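You operate a simulated robot arm through the tools that you are given. There is no shell and no other tool. Be economical: measure what you need, move in short steps, check, and stop when the job is done.

The job below is to be done with a simulated robot arm. You get a single attempt, and the scene is never put back.

TASK
Stack the box that says "nuts" from the top of the paint bench on top of the box marked "bearings".
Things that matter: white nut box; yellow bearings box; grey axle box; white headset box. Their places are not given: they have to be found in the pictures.

It is judged by the outcome, as a careful person would: the job done as asked, and still so three seconds after it is handed in. It fails if anything else is knocked over, pushed out of place, dropped, spilled or broken.

THE ROBOT
A 7-joint arm with a two-finger parallel gripper, fixed in place. Base frame: the origin is at the foot of the arm, x ahead of it, y to its left, z up; the work surface is at about z = 800. Lengths are in mm, angles in degrees, forces in N, time in s.
With the tool pointing down near the work surface it reaches from about 300 to 700 mm from the base axis. Its first joint turns from -66.0 to 66.0 degrees. Payload 1.57 kg.
Tool frame: the origin (TCP) lies between the finger pads and is the grasp point; the fingertips stand 30 mm ahead of it; z points along the fingers, y is the line along which they close. The gripper opens to 110 mm. The fingers are 24 mm wide and 12 mm thick; the gripper's body (48 by 112 mm) begins 78 mm behind the TCP.
Orientation is that of the tool frame in the base frame, as [roll, pitch, yaw] about the fixed x, y, z axes, in that order (R = Rz(yaw) Ry(pitch) Rx(roll)). With the fingers straight down and closing along the base's y, the tool's x points along the base's -x, its y along +y and its z along -z.

THE INTERFACE
- The arm moves only by the tool drive_tool. Its argument "targets" is a list of rows, each an object (a shift or turn left out is 0, a gripper value left out holds the last) with "gripper": the opening in per cent of the stroke, from 0 (shut) to 100 (fully open); "xyz": the shift along the tool's x, y, z in units of 25 mm (1.0 is 25 mm), a list of three; "yaw": the turn about the tool's z in units of 5 degrees (1.0 is 5 degrees). In form: [{"gripper": gripper, "xyz": [dx, dy, dz], "yaw": yaw}, ...]. A call has 1 to 10 rows; each row shifts and turns the commanded pose from where the row before left it, along the tool's axes as they then stand. A call with a number of a shift or a turn outside -1 to 1 is refused whole. Rows are played at 5 a second. More than 50 mm and 8.6 degrees between two rows, or a gripper value outside its range, and nothing of the call is played. A pose out of reach is approached as far as the arm can. The call stops where the force on the tool passes 40 N (or 10 N more than at its start, if that is more) or the arm is blocked; 0.2 s more then pass. The fingers move at their own pace (about 108 mm/s each) and stop on an object; they squeeze with about 35 N. The grip force told is the motor's: it shows also when the fingers shut on nothing. Time passes only in rows, and 0.2 s behind the last, so rows that do not move let the fingers close. The reply holds the time, the measured pose of the TCP, the force on the tool along the base axes, the opening and the grip force, in the units named above and with some noise.
- Cameras (640 x 400 px; columns grow to the right, rows downward): "scene" is fixed at [178.2, -415.9, 1385.4]; the picture's right is [0.52, -0.85, 0.00], its down [-0.63, -0.39, -0.67] and it looks along [0.57, 0.35, -0.74] (base axes); focal length 339 px, centre (320, 200). "wrist" rides on the gripper at [-36, 0, -80] in the tool frame; the picture's right is [0.00, -1.00, 0.00], its down [0.97, 0.00, -0.24] and it looks along [0.24, 0.00, 0.97] (tool axes); focal length 218 px, centre (320, 200).
- camera(camera): a new picture of that camera. No time passes.
- probe_pixels(camera, pixels): for up to 12 pixels [column, row] of the newest picture of that camera ("zoom" is the newest enlarged one), the place [x, y, z] in the base frame of the surface seen there, good to about 3 mm. No time passes.
- close_up(camera, box): a new picture of the part [left, top, right, bottom] of that camera's present view, enlarged. No time passes.
- job_done(): hands the job in; it is judged then, once.

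Work in short steps. Measure before you move; look again where a grasp or a placing could have gone wrong, and mend it. You have 60 turns and 22 pictures in all, those below and enlarged ones among them. Open the gripper and draw the arm clear of the work before you hand the job in, unless the task says otherwise; then end with one line.

The tools are called after "Call:" by a JSON object that holds its "op" and its "data". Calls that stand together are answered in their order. drive_tool: Moves the arm, as the interface text tells. Its arguments: {"type":"object","properties":{"targets":{"type":"array","items":{"type":"object","properties":{"gripper":{"type":"number"},"xyz":{"type":"array","items":{"type":"number"}},"yaw":{"type":"number"}}}}},"required":["targets"]} The other tools are called the same way: camera (camera) takes a picture; probe_pixels (camera, pixels) gives the place of the surface under pixels of a picture; close_up (camera, box) takes an enlarged picture of a part of a camera's view; job_done () hands the job in.

At the start:

```text
clock: 0.0
tcp_pos: [357.5, -60.2, 1117.8]
tcp_rot: [179.9, 0.0, -180.0]
wrist_force: [1.2, -0.5, -0.1]
finger_gap: 109.9
grasp_force: 0.0
```

scene: 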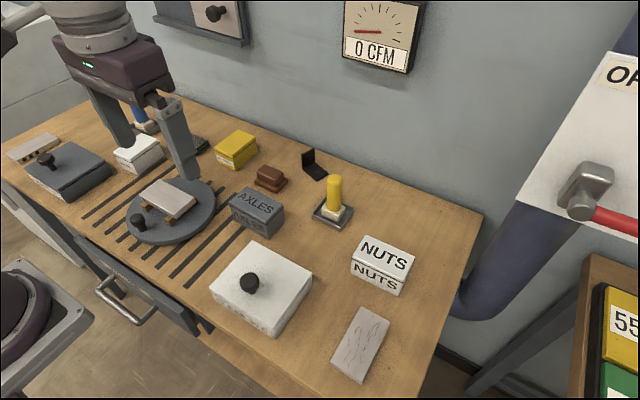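
wrist: 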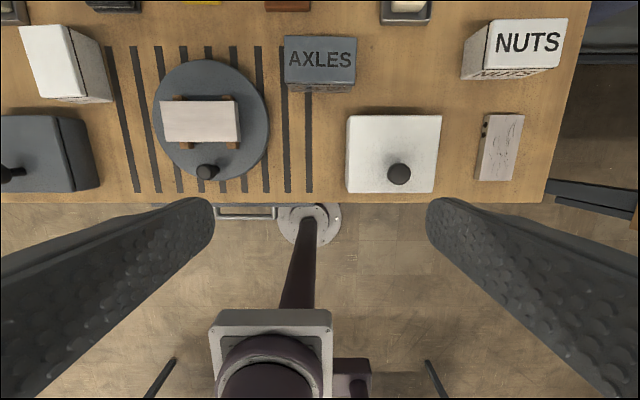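

The nuts box is at about (383,263) in the scene; a yellow box at (236,150) may be bearings. I zoom on both to read the labels.

Call:
{"op": "close_up", "data": {"camera": "scene", "box": [100, 110, 300, 235]}}

Call:
{"op": "probe_pixels", "data": {"camera": "scene", "pixels": [[365, 237], [413, 253], [404, 280], [353, 261], [383, 257], [376, 278], [237, 131], [257, 142], [238, 158], [216, 149], [236, 145], [228, 162]]}}

Call:
{"op": "close_up", "data": {"camera": "scene", "box": [300, 200, 460, 300]}}

```text
3.20 times, centred on (200, 172) of scene
```

zoom: 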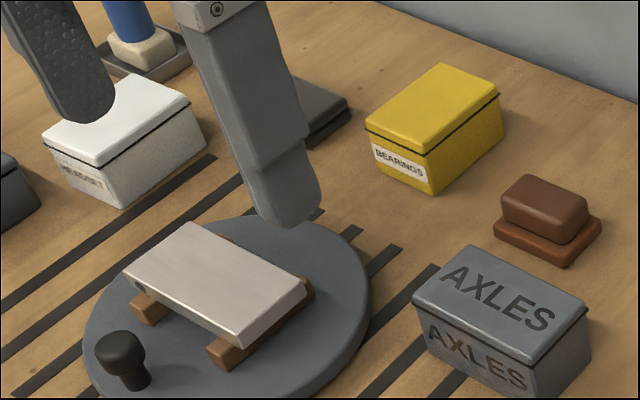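

```text
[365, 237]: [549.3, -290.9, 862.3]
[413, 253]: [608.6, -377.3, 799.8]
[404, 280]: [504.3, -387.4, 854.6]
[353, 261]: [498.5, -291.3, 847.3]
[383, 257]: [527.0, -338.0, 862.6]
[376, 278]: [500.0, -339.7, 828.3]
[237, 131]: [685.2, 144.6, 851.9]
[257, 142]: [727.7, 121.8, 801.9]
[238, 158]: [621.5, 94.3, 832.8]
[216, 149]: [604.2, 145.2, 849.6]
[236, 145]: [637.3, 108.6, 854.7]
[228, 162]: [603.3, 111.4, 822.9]
```

```text
4.00 times, centred on (380, 250) of scene
```

zoom: 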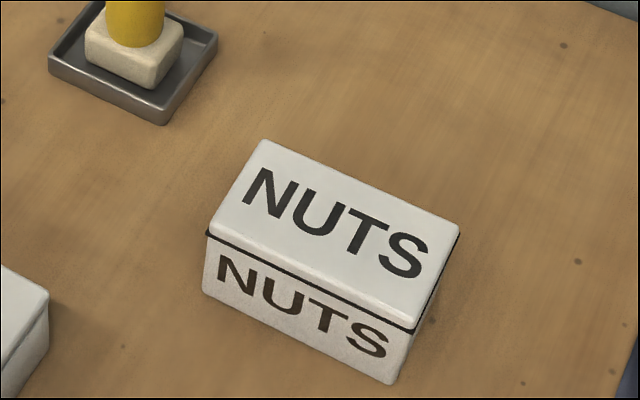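

The yellow box reads BEARINGS. The nuts zoom shows its top corners near (265,142), (457,233), (412,325) and (210,230); I probe just inside these.

Call:
{"op": "probe_pixels", "data": {"camera": "zoom", "pixels": [[267, 146], [452, 235], [409, 320], [214, 229], [335, 232], [205, 245], [409, 338], [204, 290], [390, 380], [310, 290]]}}

Call:
{"op": "close_up", "data": {"camera": "scene", "box": [196, 120, 276, 170]}}

```text
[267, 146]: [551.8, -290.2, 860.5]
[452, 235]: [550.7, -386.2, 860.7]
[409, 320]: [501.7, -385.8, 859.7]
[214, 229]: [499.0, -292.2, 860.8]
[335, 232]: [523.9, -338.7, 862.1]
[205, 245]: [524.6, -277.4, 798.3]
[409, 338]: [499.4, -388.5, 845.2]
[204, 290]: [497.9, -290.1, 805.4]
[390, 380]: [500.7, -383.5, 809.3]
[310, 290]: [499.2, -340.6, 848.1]
```

```text
8.00 times, centred on (236, 145) of scene
```

zoom: 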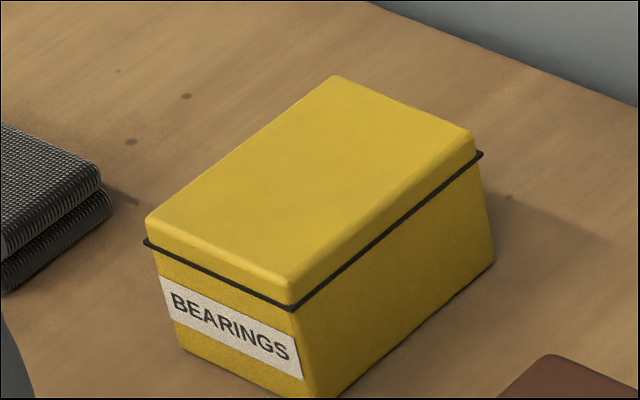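

The nuts box spans x 499–553, y -388…-288, top z 862. Now the bearings top corners in the new zoom: (335,78), (472,132), (290,280), (150,215).

Call:
{"op": "probe_pixels", "data": {"camera": "zoom", "pixels": [[335, 82], [464, 130], [289, 268], [155, 215], [310, 175], [289, 285], [470, 150], [320, 392], [190, 350], [400, 280], [488, 262], [475, 220]]}}

```text
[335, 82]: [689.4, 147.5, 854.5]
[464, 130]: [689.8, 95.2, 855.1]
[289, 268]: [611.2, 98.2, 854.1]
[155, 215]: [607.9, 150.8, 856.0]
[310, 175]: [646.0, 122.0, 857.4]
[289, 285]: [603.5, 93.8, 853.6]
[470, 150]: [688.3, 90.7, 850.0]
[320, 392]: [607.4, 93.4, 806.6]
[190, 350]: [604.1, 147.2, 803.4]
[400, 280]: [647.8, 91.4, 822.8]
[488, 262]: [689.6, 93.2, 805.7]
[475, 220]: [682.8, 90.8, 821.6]
```

Bearings: centre about (649,122), top 857, turned only about -2°. I travel first, high up, toward the nuts box at (526,-338).

Call:
{"op": "drive_tool", "data": {"targets": [{"gripper": 100, "xyz": [-0.674, -1, 0.2]}, {"xyz": [-0.674, -1, 0.2]}, {"xyz": [-0.674, -1, 0.2]}, {"xyz": [-0.674, -1, 0.2]}, {"xyz": [-0.674, -1, 0.2]}, {"xyz": [-0.674, -1, 0.2]}, {"xyz": [-0.674, -1, 0.2]}, {"xyz": [-0.674, -1, 0.2]}, {"xyz": [-0.674, -1, 0.2]}, {"xyz": [-0.674, -1, 0.2]}]}}

Call:
{"op": "drive_tool", "data": {"targets": [{"xyz": [0, -1, 0], "yaw": 1}, {"yaw": 1}, {"yaw": 1}, {"yaw": 1}, {"yaw": 1}, {"yaw": 1}, {"yaw": 1}, {"yaw": 1}, {"yaw": 1}]}}

Call:
{"op": "drive_tool", "data": {"targets": [{"yaw": 1}, {"yaw": 1}, {"yaw": 1}, {"yaw": 1}, {"yaw": 1}, {"yaw": 1}, {"yaw": 1}, {"yaw": 1}, {"yaw": 1}]}}

```text
clock: 2.2
tcp_pos: [527.1, -308.7, 1070.1]
tcp_rot: [180.0, 0.0, -180.0]
wrist_force: [0.0, -0.6, -0.4]
finger_gap: 109.9
grasp_force: 0.0
```

```text
clock: 4.2
tcp_pos: [525.5, -334.8, 1068.9]
tcp_rot: [180.0, 0.0, 134.9]
wrist_force: [-0.2, -0.1, 0.2]
finger_gap: 110.0
grasp_force: 0.2
```

```text
clock: 6.2
tcp_pos: [526.7, -334.9, 1069.4]
tcp_rot: [-180.0, 0.0, 89.9]
wrist_force: [-0.5, -0.3, -0.2]
finger_gap: 109.8
grasp_force: 0.1
```

The tool is over the box with fingers closing along x. I check the wrist view before going down.

Call:
{"op": "drive_tool", "data": {"targets": [{"xyz": [-0.12, 0, 1]}, {"xyz": [0, 0, 1]}, {"xyz": [0, 0, 1]}, {"xyz": [0, 0, 1]}]}}

Call:
{"op": "camera", "data": {"camera": "wrist"}}

Call:
{"op": "camera", "data": {"camera": "scene"}}

```text
clock: 7.2
tcp_pos: [526.0, -337.6, 968.2]
tcp_rot: [180.0, 0.1, 89.9]
wrist_force: [0.1, 0.4, 0.2]
finger_gap: 109.8
grasp_force: 0.1
```

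```text
16 pictures are left
```

wrist: 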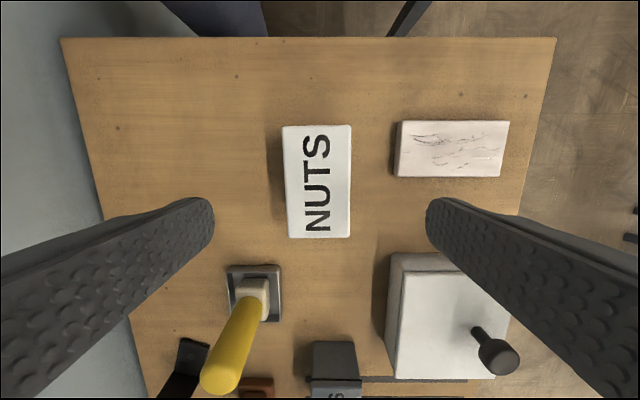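

```text
15 pictures are left
```

scene: 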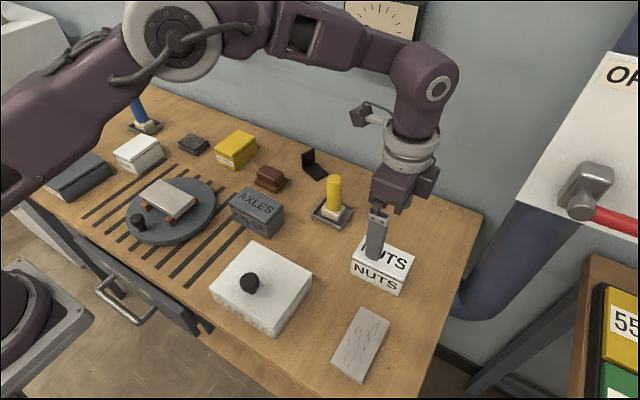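

The box is centred between the fingers. I probe the neighbours (block, white case, post) and box corners for clearance.

Call:
{"op": "probe_pixels", "data": {"camera": "wrist", "pixels": [[403, 125], [403, 170], [396, 258], [405, 272], [287, 130], [347, 130], [290, 234], [347, 233], [230, 372], [272, 270]]}}

```text
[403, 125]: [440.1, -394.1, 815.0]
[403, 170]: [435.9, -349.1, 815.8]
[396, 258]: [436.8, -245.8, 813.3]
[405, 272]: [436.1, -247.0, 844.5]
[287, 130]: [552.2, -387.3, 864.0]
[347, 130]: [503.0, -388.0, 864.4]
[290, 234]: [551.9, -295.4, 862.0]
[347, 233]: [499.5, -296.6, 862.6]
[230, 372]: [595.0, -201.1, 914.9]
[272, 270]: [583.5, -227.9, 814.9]
```

Clear: the nearest block ends at x≈443 and the finger reaches 459. I go down to z≈835 and close.

Call:
{"op": "drive_tool", "data": {"targets": [{"xyz": [-0.08, 0, 1]}, {"xyz": [0, 0, 1]}, {"xyz": [0, 0, 1]}, {"xyz": [0, 0, 1]}, {"xyz": [0, 0, 0.8]}, {"xyz": [0, 0, 0.5]}]}}

Call:
{"op": "drive_tool", "data": {"targets": [{"gripper": 0}, {}, {}, {}, {}]}}

```text
clock: 8.6
tcp_pos: [526.5, -340.2, 837.7]
tcp_rot: [-180.0, 0.0, 90.0]
wrist_force: [-0.6, 0.0, 0.3]
finger_gap: 110.2
grasp_force: 0.0
```

```text
clock: 9.8
tcp_pos: [525.7, -339.6, 835.9]
tcp_rot: [180.0, 0.0, 90.0]
wrist_force: [0.4, 0.3, -0.6]
finger_gap: 57.9
grasp_force: 34.9
```

Gripped at 57.9 mm gap, 35 N. I lift and check.

Call:
{"op": "drive_tool", "data": {"targets": [{"xyz": [0, 0, -0.3]}, {"xyz": [0, 0, -0.6]}, {"xyz": [0, 0, -1]}, {"xyz": [0, 0, -1]}, {"xyz": [0, 0, -1]}, {"xyz": [0, 0, -1]}, {"xyz": [0, 0, -1]}, {"xyz": [0, 0, -1]}]}}

Call:
{"op": "camera", "data": {"camera": "scene"}}

```text
clock: 11.6
tcp_pos: [525.6, -338.4, 1010.2]
tcp_rot: [-180.0, 0.1, 90.1]
wrist_force: [0.4, 1.1, -2.7]
finger_gap: 57.8
grasp_force: 35.0
```

```text
14 pictures are left
```

scene: 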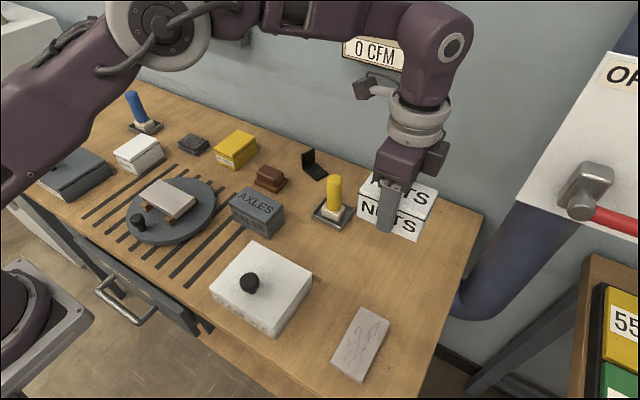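

The box is held whole and level. I turn back by 88° to match the bearings box (long axis along x, about -2°).

Call:
{"op": "drive_tool", "data": {"targets": [{"yaw": -1}, {"yaw": -1}, {"yaw": -1}, {"yaw": -1}, {"yaw": -1}, {"yaw": -1}, {"yaw": -1}, {"yaw": -1}, {"yaw": -1}]}}

Call:
{"op": "drive_tool", "data": {"targets": [{"yaw": -1}, {"yaw": -1}, {"yaw": -1}, {"yaw": -1}, {"yaw": -1}, {"yaw": -1}, {"yaw": -1}, {"yaw": -1}, {"yaw": -0.6}]}}

Call:
{"op": "drive_tool", "data": {"targets": [{"xyz": [0, 1, 0]}, {"xyz": [0, 1, 0]}, {"xyz": [0, 1, 0]}, {"xyz": [0, 1, 0]}, {"xyz": [0, 1, 0]}, {"xyz": [0, 1, 0]}, {"xyz": [0, 1, 0]}, {"xyz": [0, 1, 0]}, {"xyz": [0, 1, 0]}, {"xyz": [0, 1, 0]}]}}

Call:
{"op": "drive_tool", "data": {"targets": [{"xyz": [-0.4, 1, 0]}, {"xyz": [-0.4, 1, 0]}, {"xyz": [-0.4, 1, 0]}, {"xyz": [-0.4, 1, 0]}, {"xyz": [-0.4, 1, 0]}, {"xyz": [-0.4, 1, 0]}, {"xyz": [-0.4, 1, 0]}, {"xyz": [-0.4, 1, 0]}]}}

```text
clock: 13.6
tcp_pos: [525.1, -339.4, 1008.6]
tcp_rot: [180.0, 0.1, 135.2]
wrist_force: [-0.3, 0.0, -3.4]
finger_gap: 57.9
grasp_force: 35.0
```

```text
clock: 15.6
tcp_pos: [525.1, -340.0, 1008.1]
tcp_rot: [-180.0, 0.0, 178.1]
wrist_force: [-0.7, 0.1, -3.7]
finger_gap: 57.6
grasp_force: 34.9
```

```text
clock: 17.8
tcp_pos: [534.8, -89.9, 1008.2]
tcp_rot: [180.0, 0.0, 178.0]
wrist_force: [-1.0, 0.1, -2.8]
finger_gap: 57.8
grasp_force: 35.0
```

```text
clock: 19.6
tcp_pos: [622.1, 107.9, 1008.8]
tcp_rot: [180.0, 0.0, 178.0]
wrist_force: [-0.2, -0.9, -2.0]
finger_gap: 57.9
grasp_force: 35.0
```

Remaining shift is about +27 in x and +14 in y. I align, descend to z≈925 and look.

Call:
{"op": "drive_tool", "data": {"targets": [{"xyz": [-0.53, 0.29, 0]}, {"xyz": [-0.53, 0.29, 0]}, {"xyz": [0, 0, 1]}, {"xyz": [0, 0, 1]}, {"xyz": [0, 0, 1]}, {}]}}

Call:
{"op": "camera", "data": {"camera": "wrist"}}

Call:
{"op": "close_up", "data": {"camera": "scene", "box": [172, 90, 300, 170]}}

```text
clock: 21.0
tcp_pos: [647.9, 120.7, 933.7]
tcp_rot: [180.0, 0.0, 178.0]
wrist_force: [-0.7, -0.1, -4.4]
finger_gap: 57.9
grasp_force: 35.1
```

```text
13 pictures are left
```

wrist: 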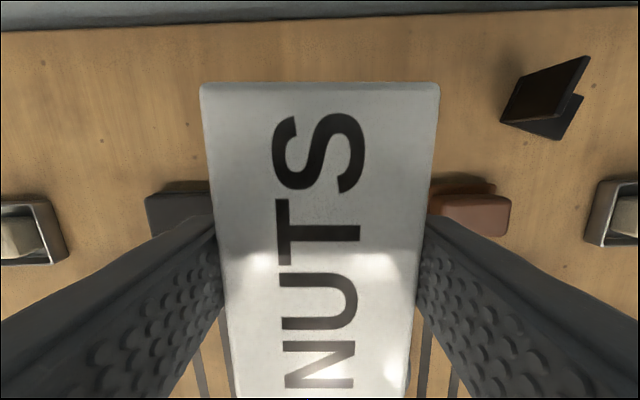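

```text
5.00 times, centred on (236, 130) of scene
```

zoom: 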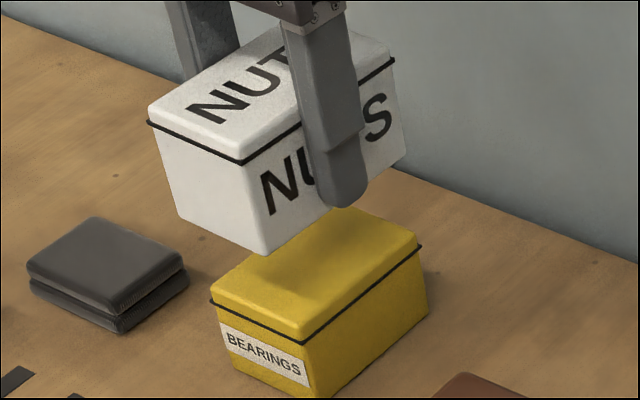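

Orientation matches. I probe the nuts box corners against the yellow box for the final alignment.

Call:
{"op": "probe_pixels", "data": {"camera": "zoom", "pixels": [[160, 107], [240, 155], [268, 245], [182, 215], [225, 190], [285, 205], [218, 288], [300, 325], [412, 240], [403, 150], [265, 345], [360, 320]]}}

```text
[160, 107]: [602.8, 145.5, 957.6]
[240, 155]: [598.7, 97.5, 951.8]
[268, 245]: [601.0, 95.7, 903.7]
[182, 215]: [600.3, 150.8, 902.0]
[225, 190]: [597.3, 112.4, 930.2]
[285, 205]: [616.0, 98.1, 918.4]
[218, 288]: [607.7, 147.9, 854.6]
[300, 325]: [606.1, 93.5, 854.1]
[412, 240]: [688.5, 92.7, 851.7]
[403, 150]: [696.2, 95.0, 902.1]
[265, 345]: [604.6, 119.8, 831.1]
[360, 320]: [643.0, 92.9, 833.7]
```

Well aligned (nuts centred x 648, y 122; yellow x 648, y 121). I lower to just above contact, then in small steps.

Call:
{"op": "drive_tool", "data": {"targets": [{"xyz": [0, 0, 0.6]}, {"xyz": [0, 0, 0.5]}, {"xyz": [0, 0, 0.2]}, {"xyz": [0, 0, 0.1]}, {}]}}

Call:
{"op": "drive_tool", "data": {"targets": [{"xyz": [0, 0, 0.06]}, {"xyz": [0, 0, 0.06]}, {}]}}

```text
clock: 22.2
tcp_pos: [646.8, 121.8, 898.9]
tcp_rot: [179.9, 0.0, 178.0]
wrist_force: [0.2, 0.9, -2.9]
finger_gap: 57.6
grasp_force: 34.9
```

```text
clock: 23.0
tcp_pos: [647.6, 120.6, 895.1]
tcp_rot: [179.9, 0.0, 178.0]
wrist_force: [0.5, -0.4, -2.4]
finger_gap: 57.9
grasp_force: 34.4
```

No contact yet at z 895; I keep stepping 1 mm at a time.

Call:
{"op": "drive_tool", "data": {"targets": [{"xyz": [0, 0, 0.04]}, {"xyz": [0, 0, 0.04]}, {}]}}

```text
clock: 23.8
tcp_pos: [649.2, 120.5, 892.9]
tcp_rot: [180.0, -0.1, 178.0]
wrist_force: [0.7, 0.5, -2.8]
finger_gap: 57.6
grasp_force: 35.2
```

Still carrying the weight (-2.8 N), so another couple of millimetres.

Call:
{"op": "drive_tool", "data": {"targets": [{"xyz": [0, 0, 0.04]}, {}]}}

Call:
{"op": "close_up", "data": {"camera": "scene", "box": [188, 100, 284, 160]}}

```text
clock: 24.4
tcp_pos: [649.3, 119.8, 893.4]
tcp_rot: [-179.9, 0.0, 178.0]
wrist_force: [-0.1, 0.5, -2.7]
finger_gap: 57.8
grasp_force: 35.4
```

```text
6.67 times, centred on (236, 130) of scene
```

zoom: 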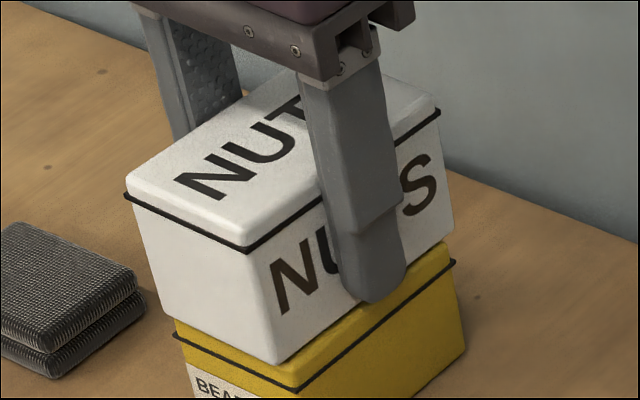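

The picture shows the box practically touching the yellow lid. I continue in 1 mm steps until the force changes.

Call:
{"op": "drive_tool", "data": {"targets": [{"xyz": [0, 0, 0.04]}, {}]}}

Call:
{"op": "drive_tool", "data": {"targets": [{"xyz": [0, 0, 0.04]}, {}]}}

```text
clock: 25.0
tcp_pos: [648.6, 118.9, 891.9]
tcp_rot: [-179.9, 0.0, 178.0]
wrist_force: [-0.7, -0.2, -0.4]
finger_gap: 58.0
grasp_force: 35.0
```

```text
clock: 25.6
tcp_pos: [648.4, 120.5, 891.7]
tcp_rot: [-180.0, 0.2, 178.0]
wrist_force: [-5.0, 1.1, 19.1]
finger_gap: 57.7
grasp_force: 35.1
```

Contact (19 N up). I ease off 0.9 mm and open.

Call:
{"op": "drive_tool", "data": {"targets": [{"xyz": [0, 0, -0.035]}, {}, {"gripper": 60}, {"gripper": 80}, {}, {}]}}

Call:
{"op": "drive_tool", "data": {"targets": [{"xyz": [0, 0, -0.5]}, {"xyz": [0, 0, -1]}, {"xyz": [0, 0, -1]}, {"xyz": [0, 0, -1]}, {"xyz": [0, 0, -1]}, {"xyz": [1, 0, -1]}, {"xyz": [1, 0, 0]}, {"xyz": [1, 0, 0]}, {"xyz": [1, 0, 0]}, {"xyz": [1, 0, 0]}]}}

Call:
{"op": "camera", "data": {"camera": "scene"}}

Call:
{"op": "close_up", "data": {"camera": "scene", "box": [188, 100, 284, 180]}}

```text
clock: 27.0
tcp_pos: [648.1, 121.8, 892.6]
tcp_rot: [-180.0, 0.0, 177.9]
wrist_force: [0.0, 0.0, -0.1]
finger_gap: 87.8
grasp_force: 0.0
```

```text
clock: 29.2
tcp_pos: [523.7, 125.1, 1029.1]
tcp_rot: [-179.9, 0.1, 178.0]
wrist_force: [0.1, 0.3, -0.2]
finger_gap: 88.2
grasp_force: 0.1
```

```text
10 pictures are left
```

scene: 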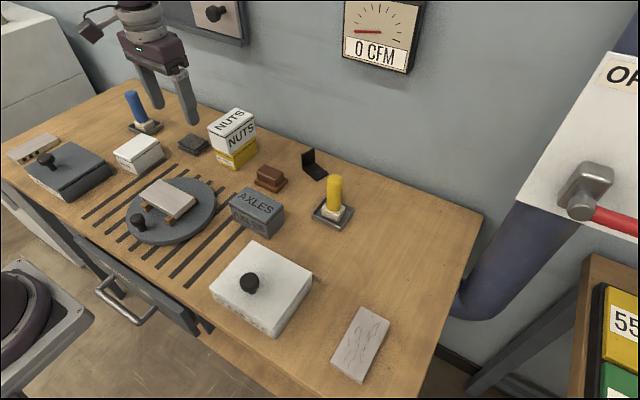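

```text
5.00 times, centred on (236, 140) of scene
```

zoom: 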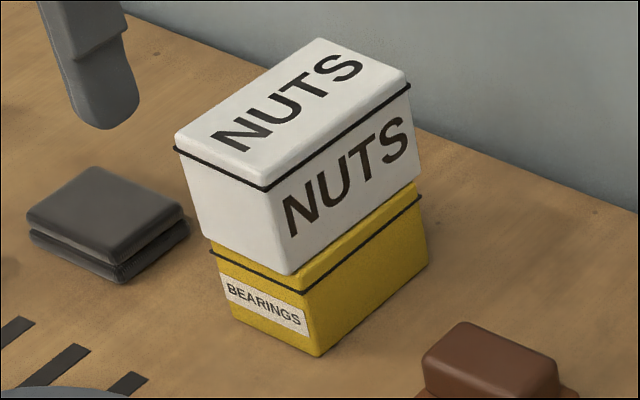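

The nuts box sits squarely on the bearings box, nothing else has moved and the arm is clear, so I hand it in.

Call:
{"op": "job_done", "data": {}}

```text
The job is handed in.
```

The "nuts" box is stacked squarely on top of the "bearings" box; the last picture shows nothing else moved, and the gripper is open and clear of the stack.
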